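You operate a simulated robot arm through the tools that you are given. There is no shell and no other tool.

You run a simulated robot arm. Do the job below in one go: nothing can be reset, and whatever is moved stays where it is left.

JOB
Draw the pearl string out to mark 1 and grip it there.
Fine: grey lever back on GRIP, orange knob back on HOLD. Where these are worked on the way, their far stop is far enough and under half their travel is too little: grey lever.

It is judged by the outcome, as a careful person would: the job done as asked, and still so three seconds after it is handed in. It fails if anything else is knocked over, pushed out of place, dropped, spilled or broken.

ROBOT AND FRAMES
A 7-joint arm with a four-finger gripper, fixed in place. Base frame: the origin is on the floor under the middle of its stand, x ahead of it, y to its left, z up; the work surface is at about z = 0.9. Readings come in m, rad, newtons and seconds.
It reaches about 1.223 m from its shoulder. Its first joint turns from -1.204 to 3.002 rad. Payload 3.67 kg.
The tool frame sits at the grasp point between the pads (the TCP): z along the fingers, y along the line on which they close. The tips reach 0.028 m beyond it. The gripper opens to 0.112 m; its body begins 0.073 m behind the TCP.
Orientation is that of the tool frame in the base frame, as a unit quaternion [x, y, z, w]. With the fingers straight down and closing along the base's y, the tool's x points along the base's -x, its y along +y and its z along -z.

CONTROLS
- The arm moves only by the tool send_rows. Its argument "rows" is a list of rows, each a list of 2 entries, a list of its own where there are three numbers: the shift along the tool's x, y, z in units of 400 mm (1.0 is 400 mm), then the turn, a rotation vector about the tool's x, y, z in units of 120 degrees (1.0 is 120 degrees). In form: [[[tx, ty, tz], [wx, wy, wz]], ...]. A call has 1 to 20 rows; each row is the pose to reach, as a shift and turn from the pose commanded when the call began, along the tool's axes at that moment. "hand" is the finger opening in m, from 0 to 0.112, set as the call begins (left out, the last holds). A call with a number of a shift or a turn outside -1 to 1 is refused whole. A row lasts 0.2 s, in which the tool goes at most 0.05 m and 0.15 rad; a call with a longer step from one row to the next is refused whole, and so is a gripper value outside its range. A pose out of reach is approached as far as the arm can. The call stops where the force on the tool passes 40 N (or 10 N more than at its start, if that is more) or the arm is blocked; 0.2 s more then pass. The fingers move at their own pace (about 0.1025 m/s each) and stop on an object; they squeeze with about 24 N. The grip force told is the motor's: it shows also when the fingers shut on nothing. Time passes only in rows, and 0.2 s behind the last, so rows that repeat a pose let the fingers close. The reply holds the time, the measured pose of the TCP, the force on the tool along the base axes, the opening and the grip force, in the units named above and with some noise, with the torque about the TCP (base axes, N m) and any sound that the robot's microphone picked up.
- Cameras (640 x 400 px; columns grow to the right, rows downward): "scene" is fixed at [0.0494, -0.6634, 1.9248]; the picture's right is [0.29, -0.96, 0.00], its down [-0.58, -0.18, -0.80] and it looks along [0.76, 0.23, -0.60] (base axes); focal length 370 px, centre (320, 200). "wrist" rides on the gripper at [0.06, -0.018, -0.104] in the tool frame; the picture's right is [0.29, 0.96, 0.00], its down [-0.80, 0.24, -0.55] and it looks along [-0.53, 0.16, 0.83] (tool axes); focal length 234 px, centre (320, 200). There is no depth. A picture from a camera that has moved, and an enlarged one, comes with that camera's place and axes in the base frame and with its lens. The place of the scene camera against the robot may be out by one fixed shift of up to 0.025 m in any direction.
- grab_frame(camera): a new picture of that camera. It takes no simulated time.
- move_column(by): slides the trunk up (or, below 0, down) by that many m; the arm rides with it, the base frame stays. It gives what a move gives, with no picture.
- enlarge(camera, box): a new picture of the part [left, top, right, bottom] of that camera's present view, enlarged. It takes no simulated time.
- close_job(): hands the job in; it is judged then, once.

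Places have to be worked out from the pictures, the camera data and where the tool is seen. Open the gripper and draw the arm clear of the work before you hand the job in, unless the task says otherwise.

The tools are called after "Request:" as a command line: name --argument value ..., lists and objects as JSON in quotes. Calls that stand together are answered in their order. send_rows: Moves the arm, as the interface text tells. Its arguments: {"type":"object","properties":{"rows":{"type":"array","items":{"type":"array"}},"hand":{"type":"number"}},"required":["rows"]} The other tools are called the same way: move_column (by) moves the trunk up or down; grab_frame (camera) takes a picture; enlarge (camera, box) takes an enlarged picture of a part of a camera's view; close_job () hands the job in.

At the start:

```text
time_s: 0.0
tcp_pos: [0.7227, -0.5021, 1.4755]
ee_rot: [0.0, 1.0, 0.0, 0.0]
ft_force: [-0.5, -0.3, 0.3]
torque: [-0.01, 0.03, 0.0]
width: 0.1118
grip_force: 0.1
trunk travel left (down, up): [-0.775, 0.065]
```

scene: 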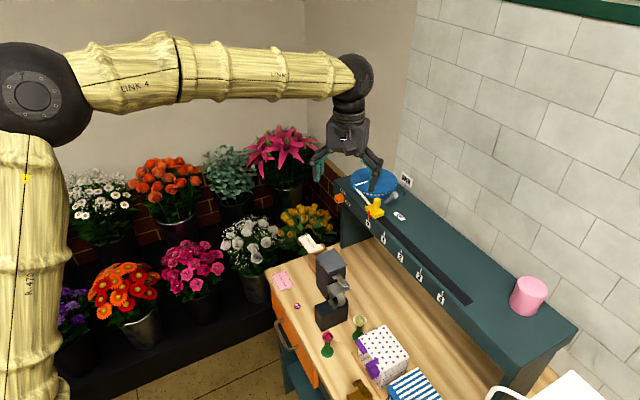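
wrist: 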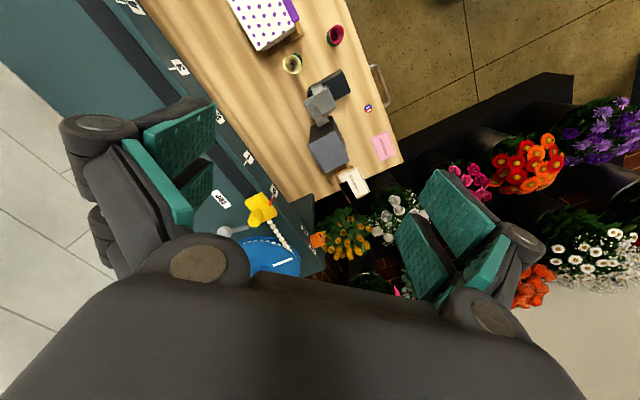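

I'll look closer at the area where the pearl string, the lever and the knob appear to be on the shelf.

Request:
enlarge --camera "scene" --box '[310, 150, 430, 225]'

Request:
enlarge --camera "scene" --box '[330, 190, 490, 310]'

Request:
enlarge --camera "wrist" --box '[190, 170, 350, 280]'

Request:
enlarge --camera "wrist" --box '[100, 0, 420, 200]'

```text
5.33 times, centred on (370, 188) of scene
camera zoom: at [0.0494, -0.6634, 1.9248], right [0.29, -0.96, 0.0], down [-0.58, -0.18, -0.8], along [0.76, 0.23, -0.6], focal length 1975 px, centre (53, 267)
```

zoom: 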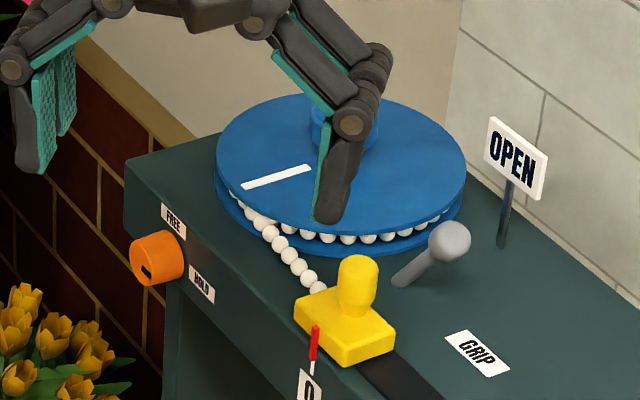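

```text
3.33 times, centred on (410, 250) of scene
camera zoom: at [0.0494, -0.6634, 1.9248], right [0.29, -0.96, 0.0], down [-0.58, -0.18, -0.8], along [0.76, 0.23, -0.6], focal length 1234 px, centre (20, 33)
```

zoom: 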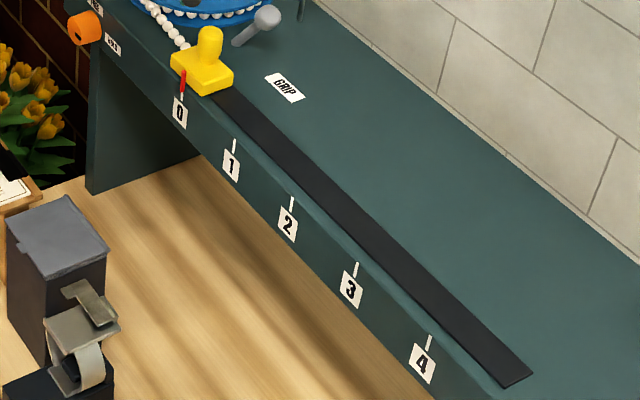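

```text
3.64 times, centred on (270, 225) of wrist
camera zoom: at [0.6634, -0.5204, 1.5794], right [-0.29, 0.96, 0.0], down [0.8, 0.24, 0.55], along [0.53, 0.16, -0.83], focal length 852 px, centre (502, 109)
```

zoom: 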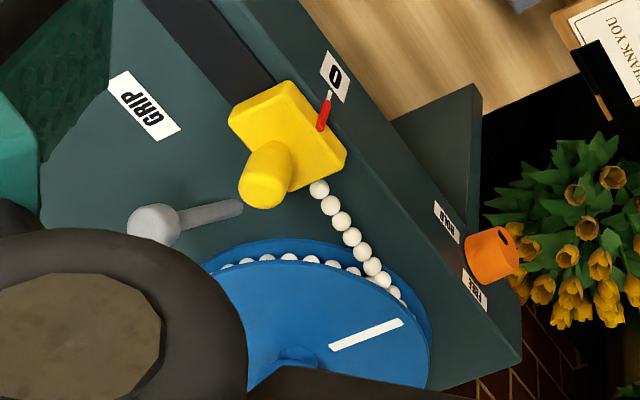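

```text
2.00 times, centred on (260, 100) of wrist
camera zoom: at [0.6634, -0.5204, 1.5794], right [-0.29, 0.96, 0.0], down [0.8, 0.24, 0.55], along [0.53, 0.16, -0.83], focal length 468 px, centre (440, 400)
```

zoom: 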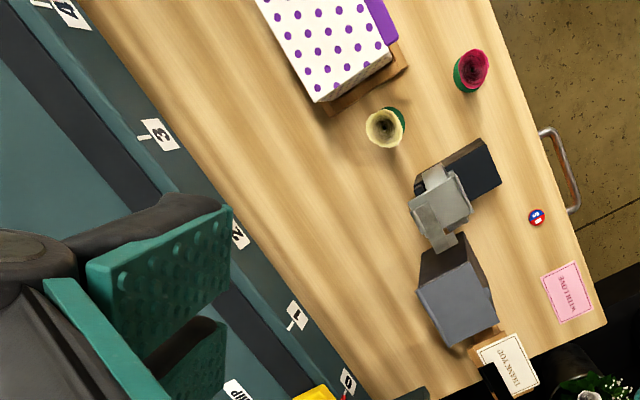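

The yellow slider sits at mark 0, with its post top around (0.95, -0.56, 1.25). The grey lever seems to lean towards GRIP, and the orange knob is on the front face near (1.045, -0.41, 1.16). I'll move the wrist camera closer, staying high, to see how these work.

Request:
send_rows --rows '[[[-0.083, -0.06, 0.045], [0, 0, 0]], [[-0.166, -0.12, 0.09], [0, 0, 0]], [[-0.25, -0.18, 0.1375], [0, 0, 0]], [[-0.25, -0.18, 0.1375], [0, 0, 0]]]'

Request:
grab_frame --camera "wrist"

Request:
grab_frame --camera "scene"

```text
time_s: 1.0
tcp_pos: [0.8246, -0.5756, 1.4237]
ee_rot: [0.0, 1.0, 0.0, 0.001]
ft_force: [-0.5, 0.1, 1.2]
torque: [-0.05, 0.01, 0.01]
width: 0.1118
grip_force: 0.1
trunk travel left (down, up): [-0.775, 0.065]
```

```text
taken
camera wrist: at [0.7637, -0.5937, 1.5264], right [-0.29, 0.96, 0.0], down [0.8, 0.24, 0.55], along [0.53, 0.16, -0.83], focal length 234 px, centre (320, 200)
```

wrist: 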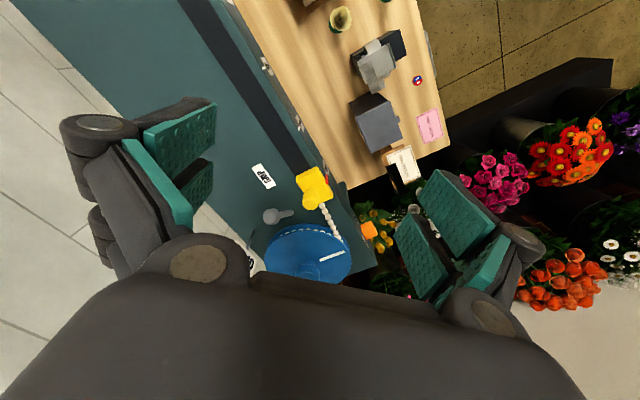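

```text
taken
```

scene: 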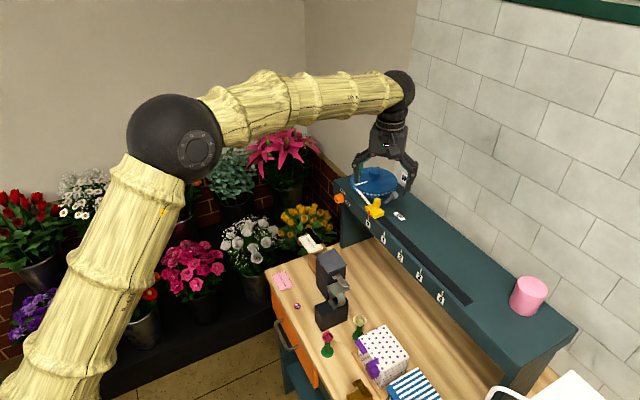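

The arm reached the pose. I'll enlarge the mechanism in both views.

Request:
enlarge --camera "wrist" --box '[240, 150, 400, 290]'

Request:
enlarge --camera "scene" --box '[320, 170, 420, 235]'

```text
2.86 times, centred on (320, 220) of wrist
camera zoom: at [0.7637, -0.5937, 1.5264], right [-0.29, 0.96, 0.0], down [0.8, 0.24, 0.55], along [0.53, 0.16, -0.83], focal length 669 px, centre (320, 143)
```

zoom: 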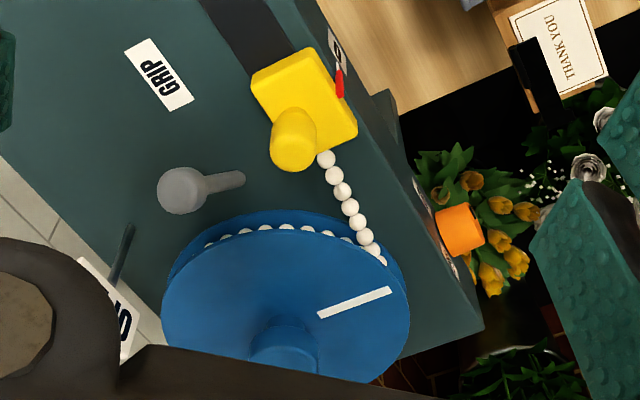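

```text
6.15 times, centred on (370, 202) of scene
camera zoom: at [0.0494, -0.6634, 1.9248], right [0.29, -0.96, 0.0], down [-0.58, -0.18, -0.8], along [0.76, 0.23, -0.6], focal length 2279 px, centre (12, 185)
```

zoom: 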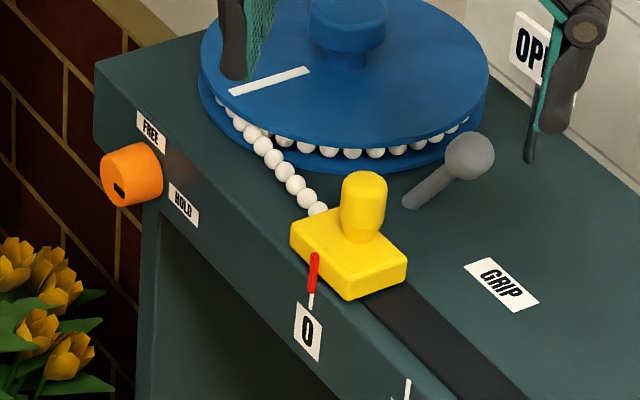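

The layout is getting clearer: the track runs about 45° in the base frame, and the lever leans along the track towards GRIP. Next I'll check the gripper geometry and look at the orange knob's pointer.

Request:
enlarge --camera "scene" --box '[340, 110, 440, 215]'

Request:
enlarge --camera "scene" --box '[325, 180, 365, 210]'

Request:
enlarge --camera "wrist" --box '[330, 180, 390, 240]'

```text
3.81 times, centred on (390, 162) of scene
camera zoom: at [0.0494, -0.6634, 1.9248], right [0.29, -0.96, 0.0], down [-0.58, -0.18, -0.8], along [0.76, 0.23, -0.6], focal length 1411 px, centre (53, 343)
```

zoom: 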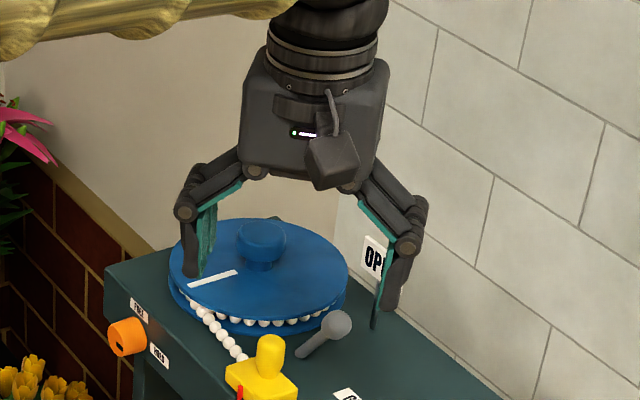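

```text
13.33 times, centred on (345, 195) of scene
camera zoom: at [0.0494, -0.6634, 1.9248], right [0.29, -0.96, 0.0], down [-0.58, -0.18, -0.8], along [0.76, 0.23, -0.6], focal length 4937 px, centre (-13, 267)
```

zoom: 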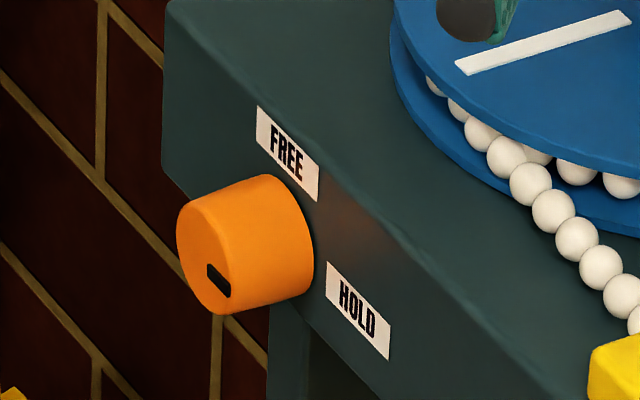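

```text
6.67 times, centred on (360, 210) of wrist
camera zoom: at [0.7637, -0.5937, 1.5264], right [-0.29, 0.96, 0.0], down [0.8, 0.24, 0.55], along [0.53, 0.16, -0.83], focal length 1561 px, centre (53, 133)
```

zoom: 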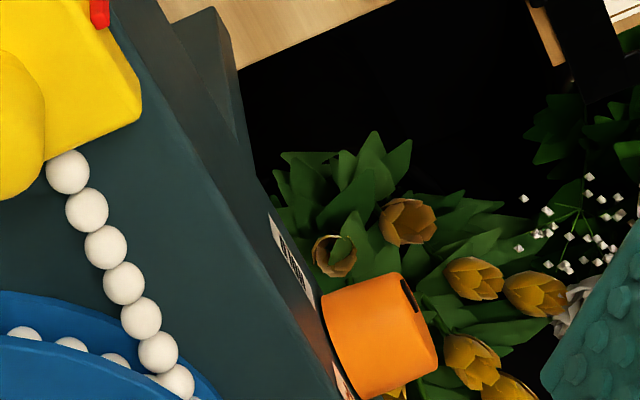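

The knob's pointer faces HOLD, horizontally to the right, and FREE is straight up, so it needs a 90° counter-clockwise turn seen from the front. I'll bring the gripper to a horizontal pose facing the front face, well clear of it, to get a good look.

Request:
send_rows --rows '[[[-0.0063, 0.0581, 0.0221], [0.0209, -0.0506, 0.0209]], [[-0.0126, 0.1163, 0.0441], [0.0419, -0.1011, 0.0419]], [[-0.019, 0.1744, 0.0662], [0.0628, -0.1517, 0.0628]], [[-0.0253, 0.2326, 0.0883], [0.0837, -0.2023, 0.0837]], [[-0.0316, 0.2907, 0.1104], [0.1046, -0.2529, 0.1046]], [[-0.0379, 0.3489, 0.1324], [0.1256, -0.3034, 0.1256]], [[-0.0443, 0.407, 0.1545], [0.1465, -0.354, 0.1465]], [[-0.0506, 0.4651, 0.1766], [0.1674, -0.4046, 0.1674]], [[-0.0569, 0.5233, 0.1986], [0.1884, -0.4551, 0.1884]], [[-0.0632, 0.5814, 0.2207], [0.2093, -0.5057, 0.2093]], [[-0.0695, 0.6396, 0.2428], [0.2302, -0.5563, 0.2302]], [[-0.0759, 0.6977, 0.2649], [0.2511, -0.6069, 0.2511]], [[-0.0822, 0.7559, 0.2869], [0.2721, -0.6574, 0.2721]], [[-0.0885, 0.814, 0.309], [0.293, -0.708, 0.293]], [[-0.0885, 0.814, 0.309], [0.293, -0.708, 0.293]]]'

Request:
grab_frame --camera "wrist"

Request:
grab_frame --camera "scene"

```text
time_s: 4.4
tcp_pos: [0.8544, -0.2991, 1.2931]
ee_rot: [0.32, 0.655, -0.262, 0.632]
ft_force: [0.4, -0.1, 0.1]
torque: [-0.01, 0.01, -0.03]
width: 0.1119
grip_force: 0.1
trunk travel left (down, up): [-0.775, 0.065]
stopped in row 15: the arm was blocked; the commanded pose is now the measured one
```

```text
taken
camera wrist: at [0.7731, -0.2274, 1.2385], right [0.72, 0.65, -0.23], down [-0.19, 0.5, 0.84], along [0.67, -0.57, 0.49], focal length 234 px, centre (320, 200)
```

wrist: 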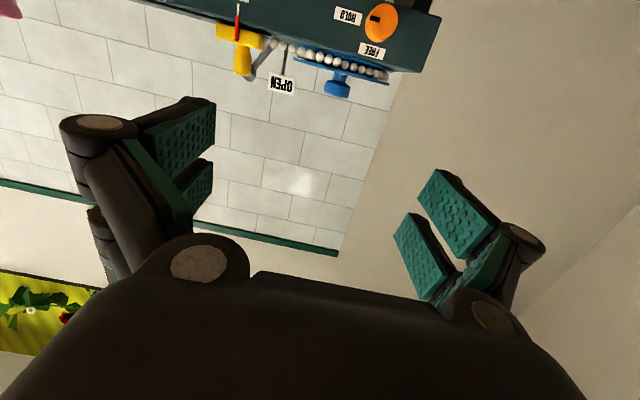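

```text
taken
```

scene: 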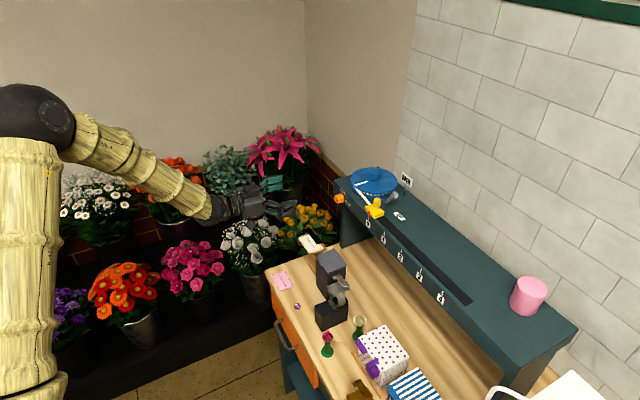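

The arm stopped about 5 cm short in y, probably at a joint limit, but its orientation is close to what I wanted and the force is near zero. The wrist camera sees the front face (upside down), so I'll enlarge it.

Request:
enlarge --camera "wrist" --box '[200, 0, 440, 110]'

Request:
enlarge --camera "wrist" --box '[325, 0, 425, 65]'

Request:
enlarge --camera "scene" --box '[330, 160, 420, 220]'

Request:
enlarge --camera "scene" --box '[180, 140, 360, 260]'

```text
2.67 times, centred on (320, 55) of wrist
camera zoom: at [0.7731, -0.2274, 1.2385], right [0.72, 0.65, -0.23], down [-0.19, 0.5, 0.84], along [0.67, -0.57, 0.49], focal length 624 px, centre (320, 587)
```

zoom: 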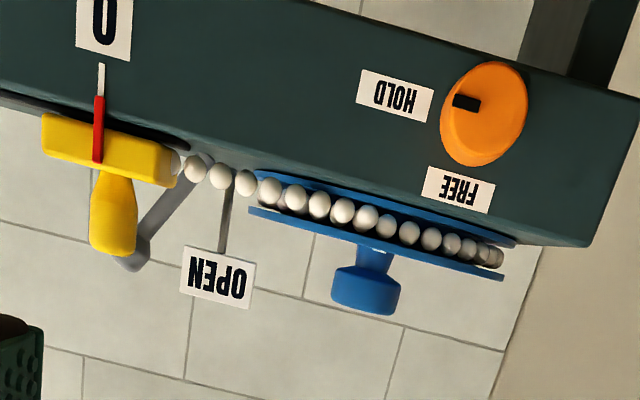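

```text
6.15 times, centred on (375, 32) of wrist
camera zoom: at [0.7731, -0.2274, 1.2385], right [0.72, 0.65, -0.23], down [-0.19, 0.5, 0.84], along [0.67, -0.57, 0.49], focal length 1441 px, centre (-18, 1231)
```

zoom: 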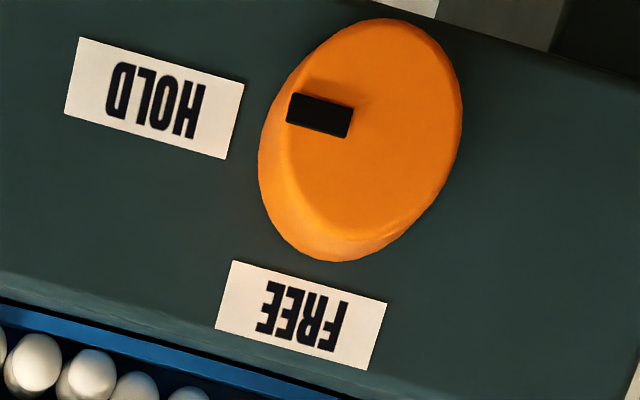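

```text
6.67 times, centred on (375, 190) of scene
camera zoom: at [0.0494, -0.6634, 1.9248], right [0.29, -0.96, 0.0], down [-0.58, -0.18, -0.8], along [0.76, 0.23, -0.6], focal length 2469 px, centre (-47, 267)
```

zoom: 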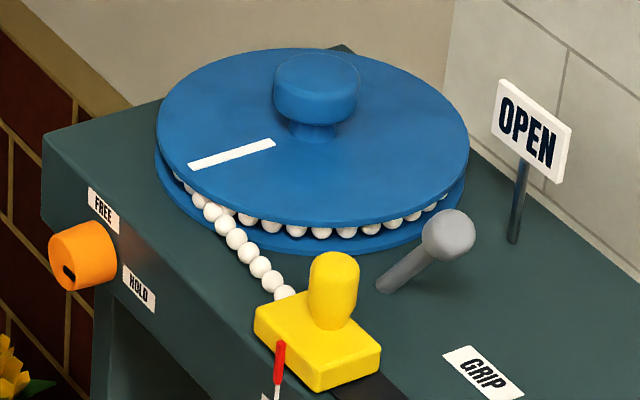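

```text
3.33 times, centred on (270, 200) of scene
camera zoom: at [0.0494, -0.6634, 1.9248], right [0.29, -0.96, 0.0], down [-0.58, -0.18, -0.8], along [0.76, 0.23, -0.6], focal length 1234 px, centre (487, 200)
```

zoom: 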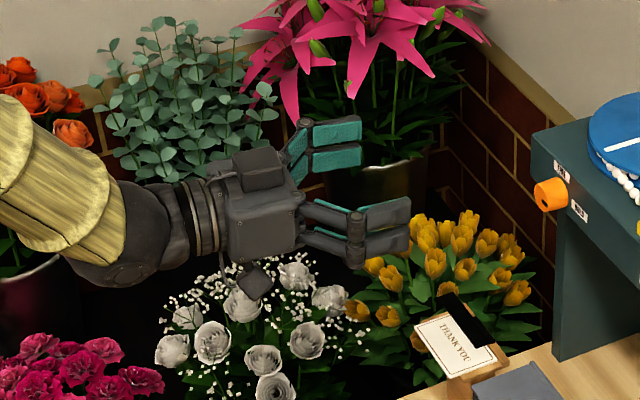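

Triangulating between the two wrist views puts the knob's front face at about (1.011, -0.410, 1.187), the shelf face about 24 mm behind it and the shelf top at z≈1.22. The "THANK YOU" card stands under the approach path, so I'll roll the gripper to bring the camera to its right side and test how far the wrist can roll in free space.

Request:
send_rows --rows '[[[0.0088, 0.0051, 0.0085], [-0.0001, -0.004, -0.065]], [[0.0175, 0.0102, 0.0171], [-0.0002, -0.0079, -0.1299]], [[0.0263, 0.0153, 0.0256], [-0.0003, -0.0119, -0.1949]], [[0.035, 0.0203, 0.0342], [-0.0004, -0.0158, -0.2598]], [[0.0438, 0.0254, 0.0427], [-0.0005, -0.0198, -0.3248]], [[0.0525, 0.0305, 0.0513], [-0.0006, -0.0237, -0.3898]], [[0.0613, 0.0356, 0.0598], [-0.0006, -0.0277, -0.4547]], [[0.07, 0.0407, 0.0683], [-0.0007, -0.0316, -0.5197]], [[0.0788, 0.0458, 0.0769], [-0.0008, -0.0356, -0.5846]], [[0.0875, 0.0508, 0.0854], [-0.0009, -0.0395, -0.6496]], [[0.0963, 0.0559, 0.094], [-0.001, -0.0435, -0.7145]], [[0.105, 0.061, 0.1025], [-0.0011, -0.0474, -0.7795]], [[0.105, 0.061, 0.1025], [-0.0011, -0.0474, -0.7795]]]'

Request:
grab_frame --camera "wrist"

Request:
grab_frame --camera "scene"

```text
time_s: 7.4
tcp_pos: [0.8968, -0.3388, 1.2405]
ee_rot: [-0.254, 0.672, -0.645, 0.26]
ft_force: [0.8, -0.8, -0.4]
torque: [-0.02, 0.0, -0.04]
width: 0.1121
grip_force: 0.0
trunk travel left (down, up): [-0.775, 0.065]
stopped in row 13: the arm was blocked; the commanded pose is now the measured one
```

```text
taken
camera wrist: at [0.782, -0.304, 1.261], right [-0.22, -0.16, -0.96], down [0.21, 0.96, -0.2], along [0.95, -0.25, -0.17], focal length 234 px, centre (320, 200)
```

wrist: 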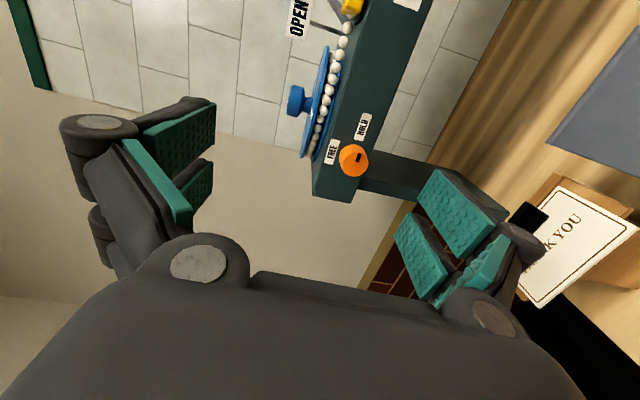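

```text
taken
```

scene: 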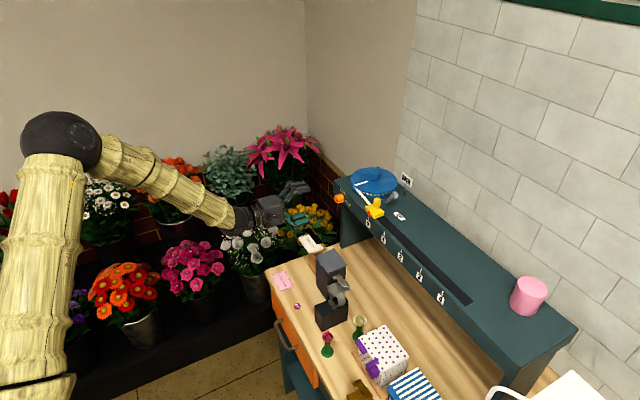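

The wrist rolled fine; only y fell short again. Next I'll check how tall the card and clip are, since the lower finger will pass above them.

Request:
enlarge --camera "wrist" --box '[380, 100, 640, 330]'

Request:
enlarge --camera "scene" --box '[270, 190, 360, 260]'

Request:
enlarge --camera "wrist" --box '[270, 0, 430, 210]'

```text
1.74 times, centred on (510, 215) of wrist
camera zoom: at [0.782, -0.304, 1.261], right [-0.22, -0.16, -0.96], down [0.21, 0.96, -0.2], along [0.95, -0.25, -0.17], focal length 407 px, centre (-10, 174)
```

zoom: 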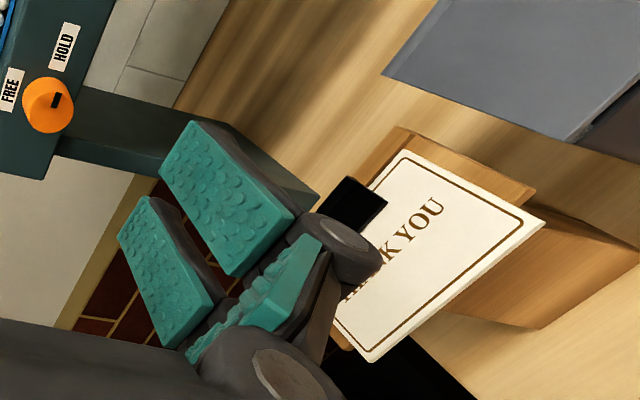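

```text
5.71 times, centred on (315, 225) of scene
camera zoom: at [0.0494, -0.6634, 1.9248], right [0.29, -0.96, 0.0], down [-0.58, -0.18, -0.8], along [0.76, 0.23, -0.6], focal length 2116 px, centre (349, 57)
```

zoom: 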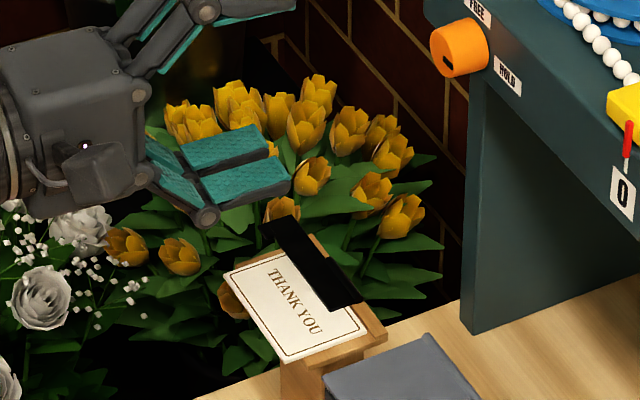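

```text
1.90 times, centred on (350, 105) of wrist
camera zoom: at [0.782, -0.304, 1.261], right [-0.22, -0.16, -0.96], down [0.21, 0.96, -0.2], along [0.95, -0.25, -0.17], focal length 446 px, centre (263, 381)
```

zoom: 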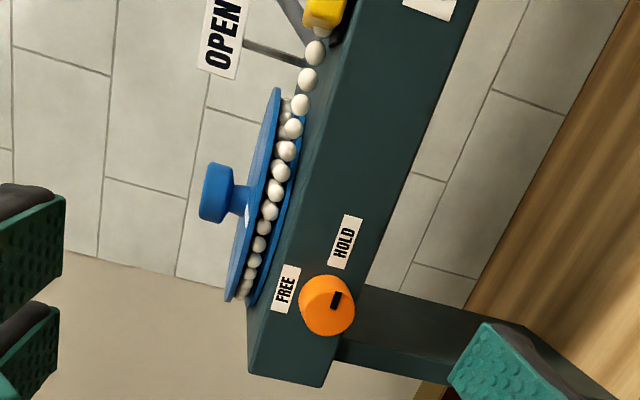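

The card and clip top out around z≈1.06 and the tulips around 1.0, so a horizontal approach at z≈1.187 has room. I'll narrow the fingers to 0.06 and move to a point about 0.12 m in front of the knob.

Request:
send_rows --hand 0.06 --rows '[[[-0.0192, 0.0332, 0.0219], [0.0038, -0.0049, -0.0027]], [[-0.0383, 0.0663, 0.0437], [0.0076, -0.0098, -0.0054]], [[-0.0575, 0.0995, 0.0656], [0.0114, -0.0147, -0.0081]], [[-0.0766, 0.1326, 0.0874], [0.0152, -0.0196, -0.0108]], [[-0.0766, 0.1326, 0.0874], [0.0152, -0.0196, -0.0108]]]'

Request:
grab_frame --camera "wrist"

Request:
grab_frame --camera "scene"

```text
time_s: 8.6
tcp_pos: [0.9416, -0.3395, 1.1892]
ee_rot: [0.271, -0.651, 0.655, -0.272]
ft_force: [0.4, -0.1, -0.6]
torque: [0.0, 0.05, 0.0]
width: 0.0599
grip_force: 0.1
trunk travel left (down, up): [-0.775, 0.065]
```

```text
taken
camera wrist: at [0.8259, -0.3087, 1.2081], right [-0.2, -0.21, -0.96], down [0.17, 0.95, -0.24], along [0.96, -0.21, -0.16], focal length 234 px, centre (320, 200)
```

wrist: 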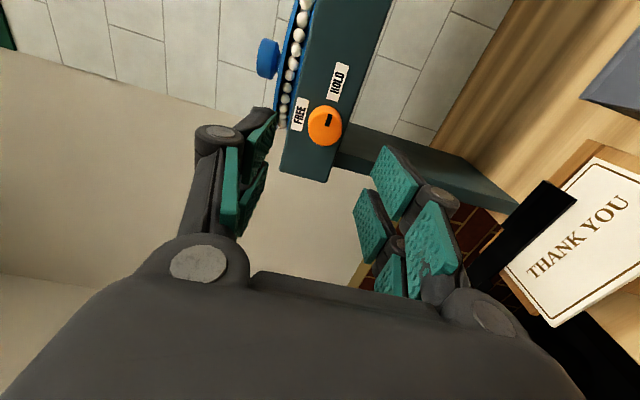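

```text
taken
```

scene: 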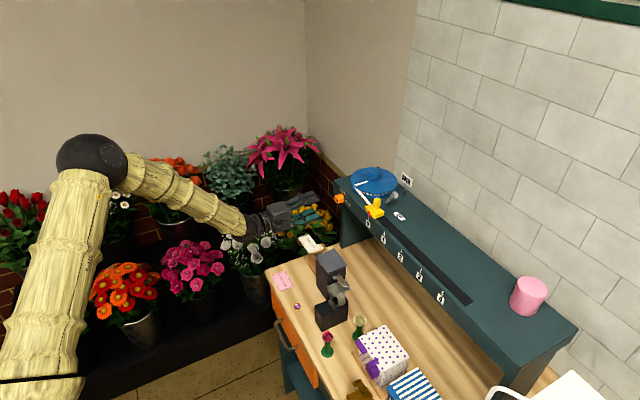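

The arm reached the pre-grasp pose unblocked. I'll zoom in on the knob to refine its position before committing.

Request:
enlarge --camera "wrist" --box '[270, 70, 370, 190]'

Request:
enlarge --camera "scene" --box '[240, 170, 360, 255]'

```text
3.33 times, centred on (320, 130) of wrist
camera zoom: at [0.8259, -0.3087, 1.2081], right [-0.2, -0.21, -0.96], down [0.17, 0.95, -0.24], along [0.96, -0.21, -0.16], focal length 781 px, centre (320, 433)
```

zoom: 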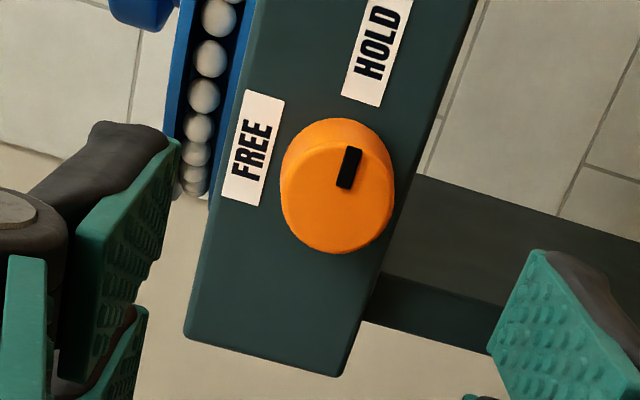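

```text
4.71 times, centred on (300, 212) of scene
camera zoom: at [0.0494, -0.6634, 1.9248], right [0.29, -0.96, 0.0], down [-0.58, -0.18, -0.8], along [0.76, 0.23, -0.6], focal length 1743 px, centre (414, 141)
```

zoom: 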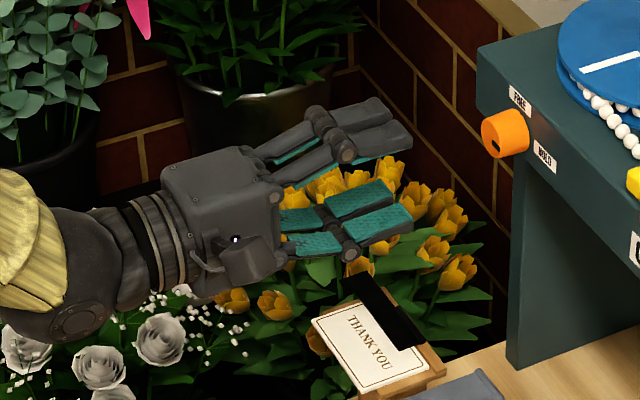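

The second triangulation agrees: the knob's front centre is at (1.0106, -0.4096, 1.1865). Now I'll move straight in so the pads surround the knob, with the tips about 5 mm short of the shelf face.

Request:
send_rows --rows '[[[0, 0, 0.06], [0, 0, 0]], [[0, 0, 0.12], [0, 0, 0]], [[0, 0, 0.17], [0, 0, 0]], [[0, 0, 0.2], [0, 0, 0]], [[0, 0, 0.216], [0, 0, 0]], [[0, 0, 0.216], [0, 0, 0]]]'

Request:
grab_frame --camera "wrist"

Request:
enlarge --camera "scene" --box '[270, 160, 390, 240]'

```text
time_s: 10.0
tcp_pos: [1.0035, -0.4023, 1.1891]
ee_rot: [0.271, -0.651, 0.655, -0.272]
ft_force: [0.0, 0.0, 0.8]
torque: [-0.01, 0.0, 0.0]
width: 0.0597
grip_force: 0.1
trunk travel left (down, up): [-0.775, 0.065]
```

```text
taken
camera wrist: at [0.8877, -0.3705, 1.2078], right [-0.2, -0.21, -0.96], down [0.17, 0.95, -0.24], along [0.96, -0.21, -0.16], focal length 234 px, centre (320, 200)
```

wrist: 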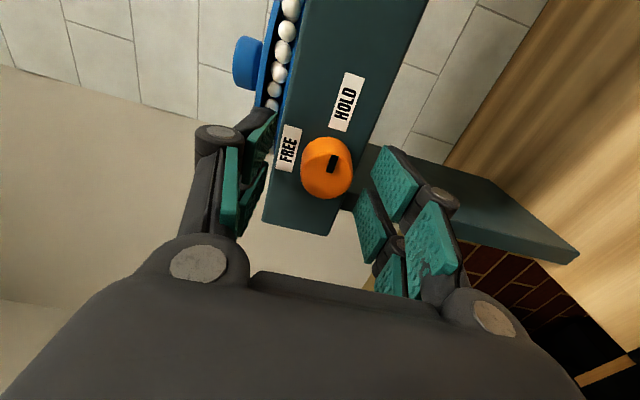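

```text
5.00 times, centred on (330, 200) of scene
camera zoom: at [0.0494, -0.6634, 1.9248], right [0.29, -0.96, 0.0], down [-0.58, -0.18, -0.8], along [0.76, 0.23, -0.6], focal length 1852 px, centre (270, 200)
```

zoom: 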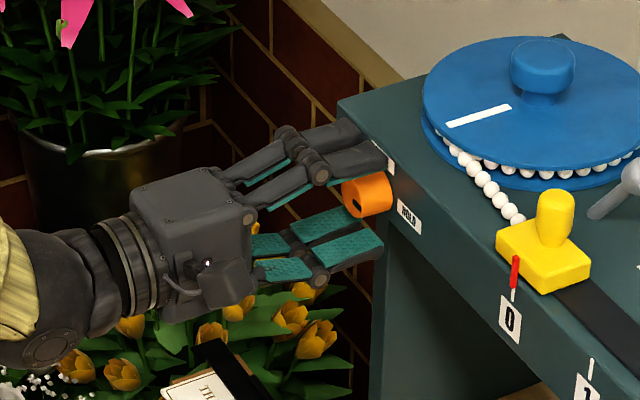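

The fingers now straddle the knob. I'll zoom in to check centring before closing.

Request:
enlarge --camera "wrist" --box '[220, 90, 460, 310]'

Request:
enlarge --camera "scene" --box '[315, 175, 365, 220]'

```text
1.82 times, centred on (340, 200) of wrist
camera zoom: at [0.8877, -0.3705, 1.2078], right [-0.2, -0.21, -0.96], down [0.17, 0.95, -0.24], along [0.96, -0.21, -0.16], focal length 426 px, centre (284, 200)
```

zoom: 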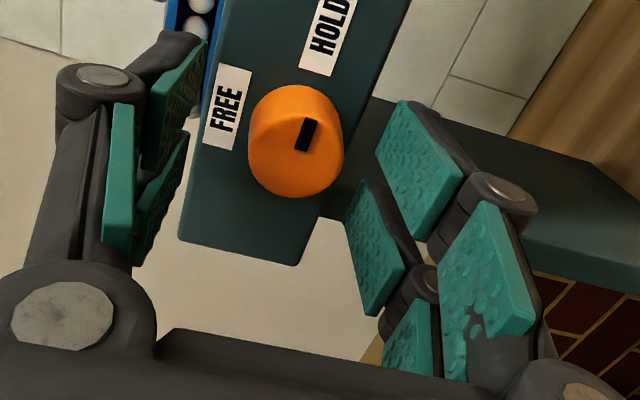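

```text
8.89 times, centred on (340, 198) of scene
camera zoom: at [0.0494, -0.6634, 1.9248], right [0.29, -0.96, 0.0], down [-0.58, -0.18, -0.8], along [0.76, 0.23, -0.6], focal length 3292 px, centre (142, 222)
```

zoom: 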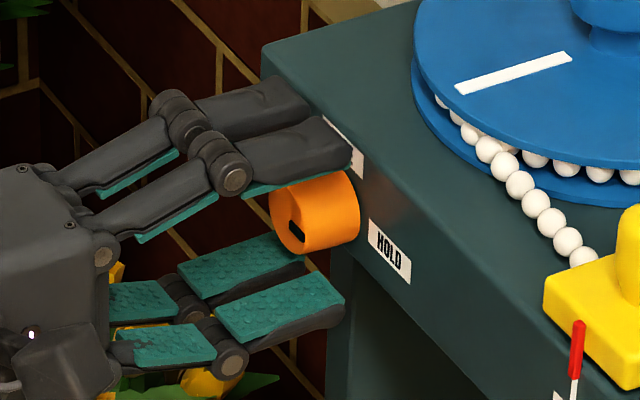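

The knob sits about 2–4 mm low and to the right of the tool axis. I'll nudge that way and close on it.

Request:
send_rows --rows '[[[0.006, 0.007, 0], [0, 0, 0]], [[0.006, 0.007, 0], [0, 0, 0]]]'

Request:
send_rows --hand 0.012 --rows '[[[0, 0, 0], [0, 0, 0]], [[0, 0, 0], [0, 0, 0]], [[0, 0, 0], [0, 0, 0]]]'

Request:
enlarge --camera "wrist" --box '[220, 90, 460, 310]'

Request:
enlarge --camera "scene" --box '[315, 175, 365, 220]'

```text
time_s: 10.6
tcp_pos: [1.0034, -0.4028, 1.1885]
ee_rot: [0.27, -0.652, 0.655, -0.272]
ft_force: [0.4, -0.4, -0.5]
torque: [-0.01, -0.01, 0.01]
width: 0.0598
grip_force: 0.1
trunk travel left (down, up): [-0.775, 0.065]
```

```text
time_s: 11.4
tcp_pos: [1.0018, -0.4033, 1.1856]
ee_rot: [0.271, -0.652, 0.654, -0.271]
ft_force: [-2.0, 1.0, -4.3]
torque: [0.02, 0.04, 0.01]
width: 0.0293
grip_force: 45.1
trunk travel left (down, up): [-0.775, 0.065]
```

```text
1.82 times, centred on (340, 200) of wrist
camera zoom: at [0.8861, -0.3723, 1.2042], right [-0.2, -0.21, -0.96], down [0.17, 0.95, -0.24], along [0.96, -0.21, -0.16], focal length 426 px, centre (284, 200)
```

zoom: 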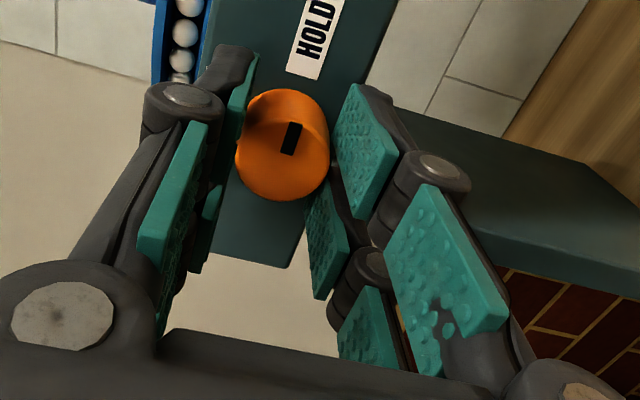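

```text
8.89 times, centred on (340, 198) of scene
camera zoom: at [0.0494, -0.6634, 1.9248], right [0.29, -0.96, 0.0], down [-0.58, -0.18, -0.8], along [0.76, 0.23, -0.6], focal length 3292 px, centre (142, 222)
```

zoom: 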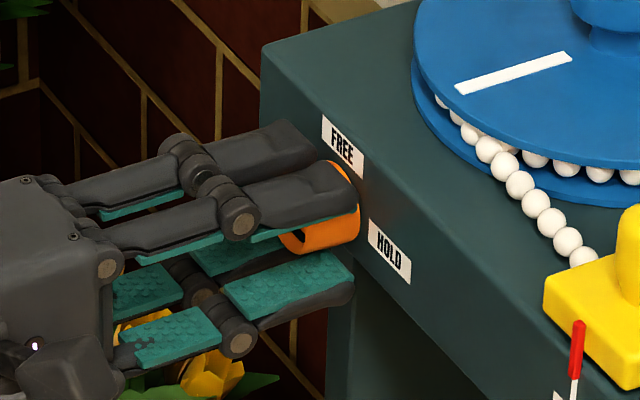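

The fingers are holding the knob (0.029 m, 45 N) and the offset is small. I'll turn it 30° counter-clockwise first to check that it follows.

Request:
send_rows --rows '[[[0, 0, 0], [0, 0, -0.05]], [[0, 0, 0], [0, 0, -0.1]], [[0, 0, 0], [0, 0, -0.15]], [[0, 0, 0], [0, 0, -0.2]], [[0, 0, 0], [0, 0, -0.25]], [[0, 0, 0], [0, 0, -0.25]]]'

Request:
enlarge --camera "wrist" --box '[220, 90, 460, 310]'

Request:
enlarge --camera "scene" --box '[315, 165, 405, 220]'

```text
time_s: 12.8
tcp_pos: [1.0041, -0.4036, 1.1879]
ee_rot: [0.43, -0.559, 0.703, -0.092]
ft_force: [1.5, -3.5, -1.6]
torque: [0.0, 0.04, -0.2]
width: 0.0291
grip_force: 45.5
trunk travel left (down, up): [-0.775, 0.065]
```

```text
1.82 times, centred on (340, 200) of wrist
camera zoom: at [0.8982, -0.3599, 1.2323], right [-0.51, -0.52, -0.68], down [0.01, 0.79, -0.61], along [0.86, -0.32, -0.4], focal length 426 px, centre (284, 200)
```

zoom: 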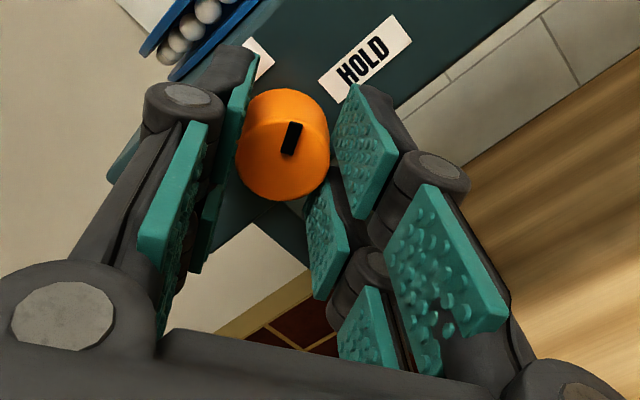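

```text
7.11 times, centred on (360, 192) of scene
camera zoom: at [0.0494, -0.6634, 1.9248], right [0.29, -0.96, 0.0], down [-0.58, -0.18, -0.8], along [0.76, 0.23, -0.6], focal length 2633 px, centre (36, 253)
```

zoom: 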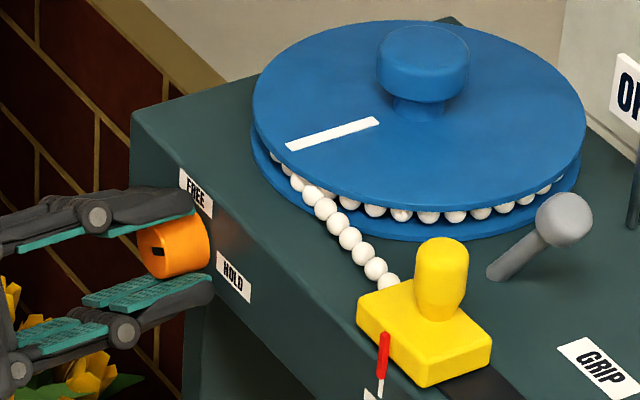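

The mark turned with the gripper and the torque is low. I'll turn the remaining 60° towards FREE.

Request:
send_rows --rows '[[[0, 0, 0], [0, 0, -0.07]], [[0, 0, 0], [0, 0, -0.14]], [[0, 0, 0], [0, 0, -0.21]], [[0, 0, 0], [0, 0, -0.28]], [[0, 0, 0], [0, 0, -0.35]], [[0, 0, 0], [0, 0, -0.42]], [[0, 0, 0], [0, 0, -0.48]], [[0, 0, 0], [0, 0, -0.5]], [[0, 0, 0], [0, 0, -0.5]]]'

Request:
grab_frame --camera "wrist"

Request:
enlarge --camera "scene" --box '[315, 165, 405, 220]'

```text
time_s: 14.2
tcp_pos: [1.002, -0.4031, 1.1872]
ee_rot: [0.627, -0.319, 0.683, 0.198]
ft_force: [18.5, 17.2, -3.4]
torque: [-0.57, -0.52, 0.09]
width: 0.0294
grip_force: 45.3
out of reach, approached as far as the arm can: row 6, 7
trunk travel left (down, up): [-0.775, 0.065]
stopped in row 7: the force on the tool passed its limit at 52 N (the readings are from after the stop); the commanded pose is now the measured one
```

```text
taken
camera wrist: at [0.9301, -0.3268, 1.2483], right [-0.68, -0.72, 0.1], down [-0.46, 0.31, -0.83], along [0.57, -0.62, -0.54], focal length 234 px, centre (320, 200)
```

wrist: 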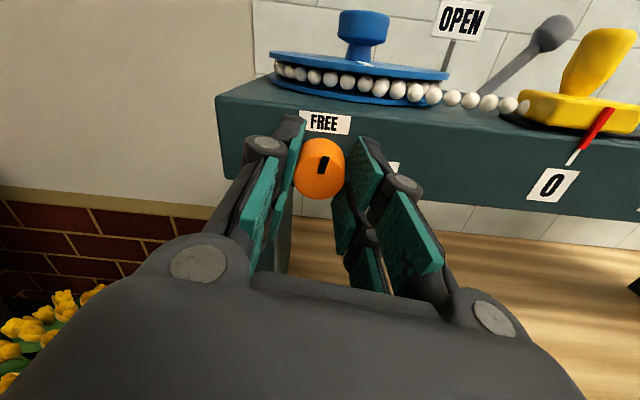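

```text
7.11 times, centred on (360, 192) of scene
camera zoom: at [0.0494, -0.6634, 1.9248], right [0.29, -0.96, 0.0], down [-0.58, -0.18, -0.8], along [0.76, 0.23, -0.6], focal length 2633 px, centre (36, 253)
```

zoom: 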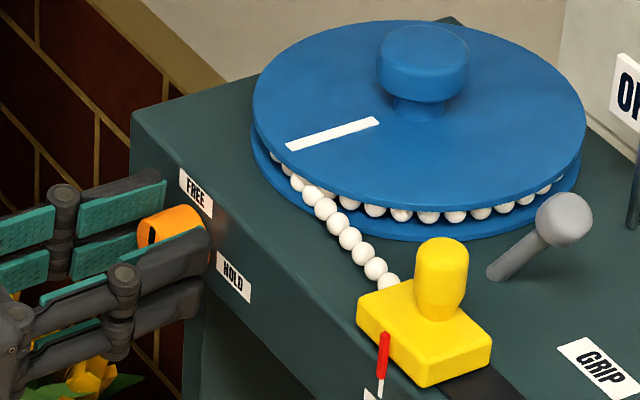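

The wrist reached its roll limit after about 80° of turn, with the pointer almost at FREE. I'll open to relieve the load, roll back, and re-grip to finish the turn to the stop.

Request:
send_rows --hand 0.06 --rows '[[[0, 0, 0], [0, 0, 0]], [[0, 0, 0], [0, 0, 0]], [[0, 0, 0], [0, 0, 0]]]'

Request:
enlarge --camera "wrist" --box '[220, 90, 440, 240]'

Request:
enlarge --camera "scene" --box '[315, 165, 405, 220]'

```text
time_s: 15.0
tcp_pos: [0.9988, -0.4074, 1.19]
ee_rot: [0.625, -0.322, 0.683, 0.2]
ft_force: [-0.3, -0.2, -0.4]
torque: [0.05, -0.01, 0.02]
width: 0.0599
grip_force: 0.0
trunk travel left (down, up): [-0.775, 0.065]
```

```text
2.67 times, centred on (330, 165) of wrist
camera zoom: at [0.9266, -0.3317, 1.2499], right [-0.69, -0.72, 0.1], down [-0.45, 0.31, -0.83], along [0.57, -0.62, -0.54], focal length 624 px, centre (293, 293)
```

zoom: 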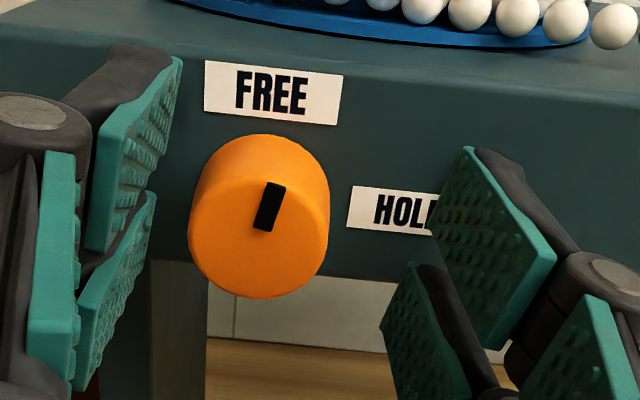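

```text
7.11 times, centred on (360, 192) of scene
camera zoom: at [0.0494, -0.6634, 1.9248], right [0.29, -0.96, 0.0], down [-0.58, -0.18, -0.8], along [0.76, 0.23, -0.6], focal length 2633 px, centre (36, 253)
```

zoom: 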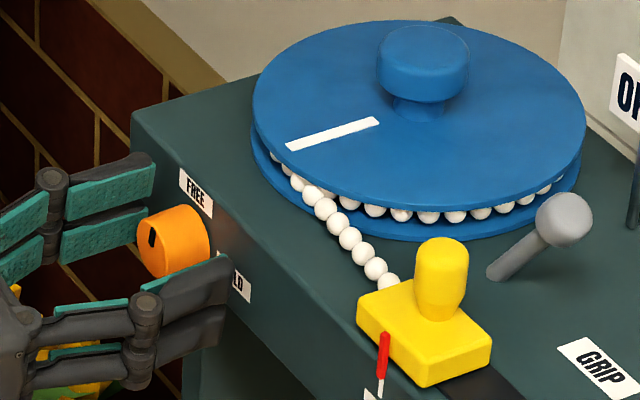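

Without load, the pointer rests about 80° round and points nearly at FREE. I'll re-centre, roll back 30°, and re-grip for the last part.

Request:
send_rows --rows '[[[-0.0026, -0.0038, 0.0008], [-0.0033, 0, 0.0626]], [[-0.0053, -0.0077, 0.0016], [-0.0067, 0, 0.1253]], [[-0.0079, -0.0115, 0.0025], [-0.01, 0, 0.1879]], [[-0.0105, -0.0153, 0.0033], [-0.0134, 0, 0.2505]], [[-0.0105, -0.0153, 0.0033], [-0.0134, 0, 0.2505]]]'

Request:
send_rows --hand 0.012 --rows '[[[0, 0, 0], [0, 0, 0]], [[0, 0, 0], [0, 0, 0]], [[0, 0, 0], [0, 0, 0]]]'

Request:
enlarge --camera "wrist" --box '[220, 90, 440, 240]'

```text
time_s: 16.2
tcp_pos: [1.005, -0.4034, 1.1862]
ee_rot: [0.518, -0.482, 0.706, 0.024]
ft_force: [-1.0, 0.2, 0.1]
torque: [0.0, 0.01, -0.02]
width: 0.0603
grip_force: 0.1
trunk travel left (down, up): [-0.775, 0.065]
```

```text
time_s: 17.0
tcp_pos: [1.0043, -0.4035, 1.188]
ee_rot: [0.518, -0.481, 0.707, 0.025]
ft_force: [4.5, 0.2, 5.2]
torque: [-0.03, -0.02, 0.13]
width: 0.0288
grip_force: 44.7
trunk travel left (down, up): [-0.775, 0.065]
```

```text
2.67 times, centred on (330, 165) of wrist
camera zoom: at [0.9126, -0.3481, 1.2433], right [-0.64, -0.65, -0.41], down [-0.15, 0.63, -0.76], along [0.75, -0.43, -0.51], focal length 624 px, centre (293, 293)
```

zoom: 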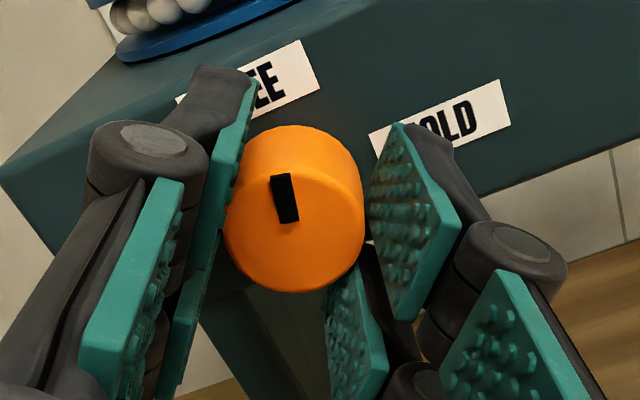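

Gripped again and well centred. I'll turn further counter-clockwise in small steps until it reaches the stop.

Request:
send_rows --rows '[[[0, 0, 0], [0, 0, -0.03]], [[0, 0, 0], [0, 0, -0.06]], [[0, 0, 0], [0, 0, -0.09]], [[0, 0, 0], [0, 0, -0.12]], [[0, 0, 0], [0, 0, -0.12]]]'

Request:
enlarge --camera "wrist" --box '[220, 90, 440, 240]'

```text
time_s: 18.2
tcp_pos: [1.0051, -0.4047, 1.1859]
ee_rot: [0.574, -0.413, 0.698, 0.114]
ft_force: [7.9, -2.8, 10.3]
torque: [-0.11, -0.65, -0.23]
width: 0.0287
grip_force: 45.0
trunk travel left (down, up): [-0.775, 0.065]
```

```text
2.67 times, centred on (330, 165) of wrist
camera zoom: at [0.9231, -0.3376, 1.248], right [-0.7, -0.7, -0.17], down [-0.29, 0.49, -0.82], along [0.66, -0.52, -0.55], focal length 624 px, centre (293, 293)
```

zoom: 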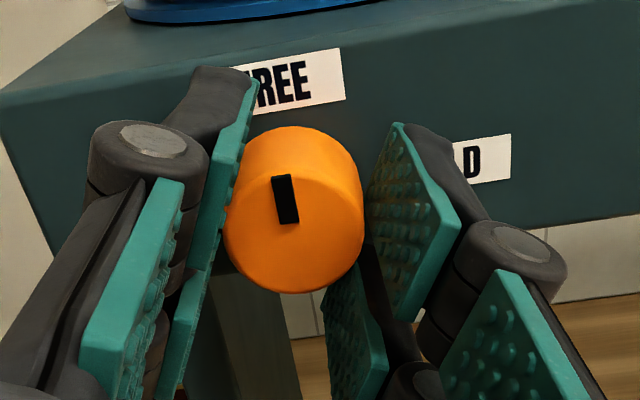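

Resistance rose to about 0.4 N·m, which suggests the stop. I'll open and look at where the pointer rests.

Request:
send_rows --hand 0.06 --rows '[[[0, 0, 0], [0, 0, 0]], [[0, 0, 0], [0, 0, 0]], [[0, 0, 0], [0, 0, 0]]]'

Request:
enlarge --camera "wrist" --box '[220, 90, 440, 240]'

Request:
enlarge --camera "scene" --box '[315, 165, 405, 220]'

```text
time_s: 19.0
tcp_pos: [1.0043, -0.4033, 1.1841]
ee_rot: [0.575, -0.412, 0.698, 0.113]
ft_force: [0.9, -0.2, 0.6]
torque: [0.04, 0.02, -0.02]
width: 0.0602
grip_force: 0.1
trunk travel left (down, up): [-0.775, 0.065]
```

```text
2.67 times, centred on (330, 165) of wrist
camera zoom: at [0.923, -0.338, 1.2467], right [-0.7, -0.7, -0.17], down [-0.29, 0.49, -0.82], along [0.65, -0.52, -0.55], focal length 624 px, centre (293, 293)
```

zoom: 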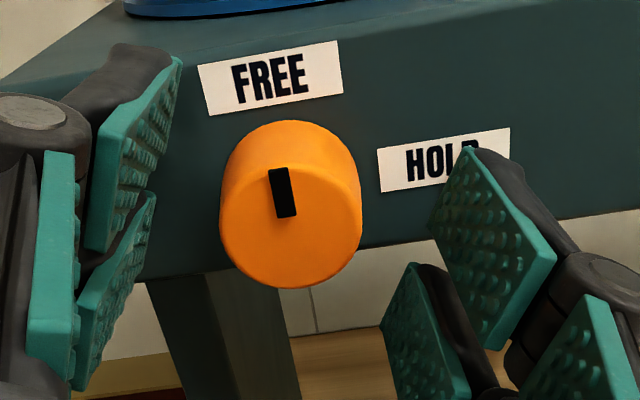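

```text
7.11 times, centred on (360, 192) of scene
camera zoom: at [0.0494, -0.6634, 1.9248], right [0.29, -0.96, 0.0], down [-0.58, -0.18, -0.8], along [0.76, 0.23, -0.6], focal length 2633 px, centre (36, 253)
```

zoom: 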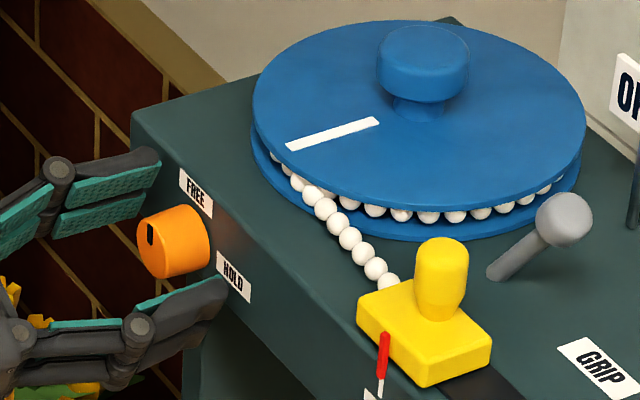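

The pointer now stands straight up at FREE. I'll back straight off the knob, then roll back and rise.

Request:
send_rows --rows '[[[0, 0, -0.08], [0, 0, 0]], [[0, 0, -0.18], [0, 0, 0]], [[0, 0, -0.28], [0, 0, 0]], [[0.022, -0.011, -0.3], [0, 0, 0.066]], [[0.045, -0.022, -0.3], [0, 0, 0.133]], [[0.067, -0.033, -0.3], [0, 0, 0.199]], [[0.09, -0.045, -0.3], [0, 0, 0.265]], [[0.112, -0.056, -0.3], [0, 0, 0.331]], [[0.134, -0.067, -0.3], [0, 0, 0.398]], [[0.157, -0.078, -0.3], [0, 0, 0.464]], [[0.179, -0.089, -0.3], [0, 0, 0.53]], [[0.179, -0.089, -0.3], [0, 0, 0.53]]]'

Request:
enlarge --camera "scene" --box '[230, 140, 430, 265]'

```text
time_s: 21.6
tcp_pos: [0.9207, -0.3212, 1.263]
ee_rot: [-0.27, 0.655, -0.652, 0.271]
ft_force: [0.0, 1.4, -0.2]
torque: [0.0, 0.0, 0.03]
width: 0.06
grip_force: 0.1
trunk travel left (down, up): [-0.775, 0.065]
```

```text
3.20 times, centred on (330, 202) of scene
camera zoom: at [0.0494, -0.6634, 1.9248], right [0.29, -0.96, 0.0], down [-0.58, -0.18, -0.8], along [0.76, 0.23, -0.6], focal length 1185 px, centre (288, 192)
```

zoom: 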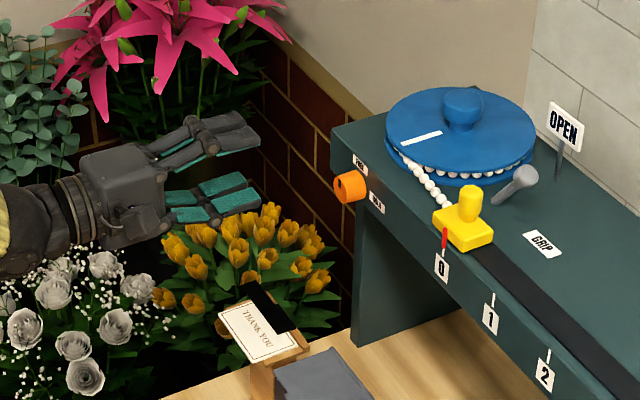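

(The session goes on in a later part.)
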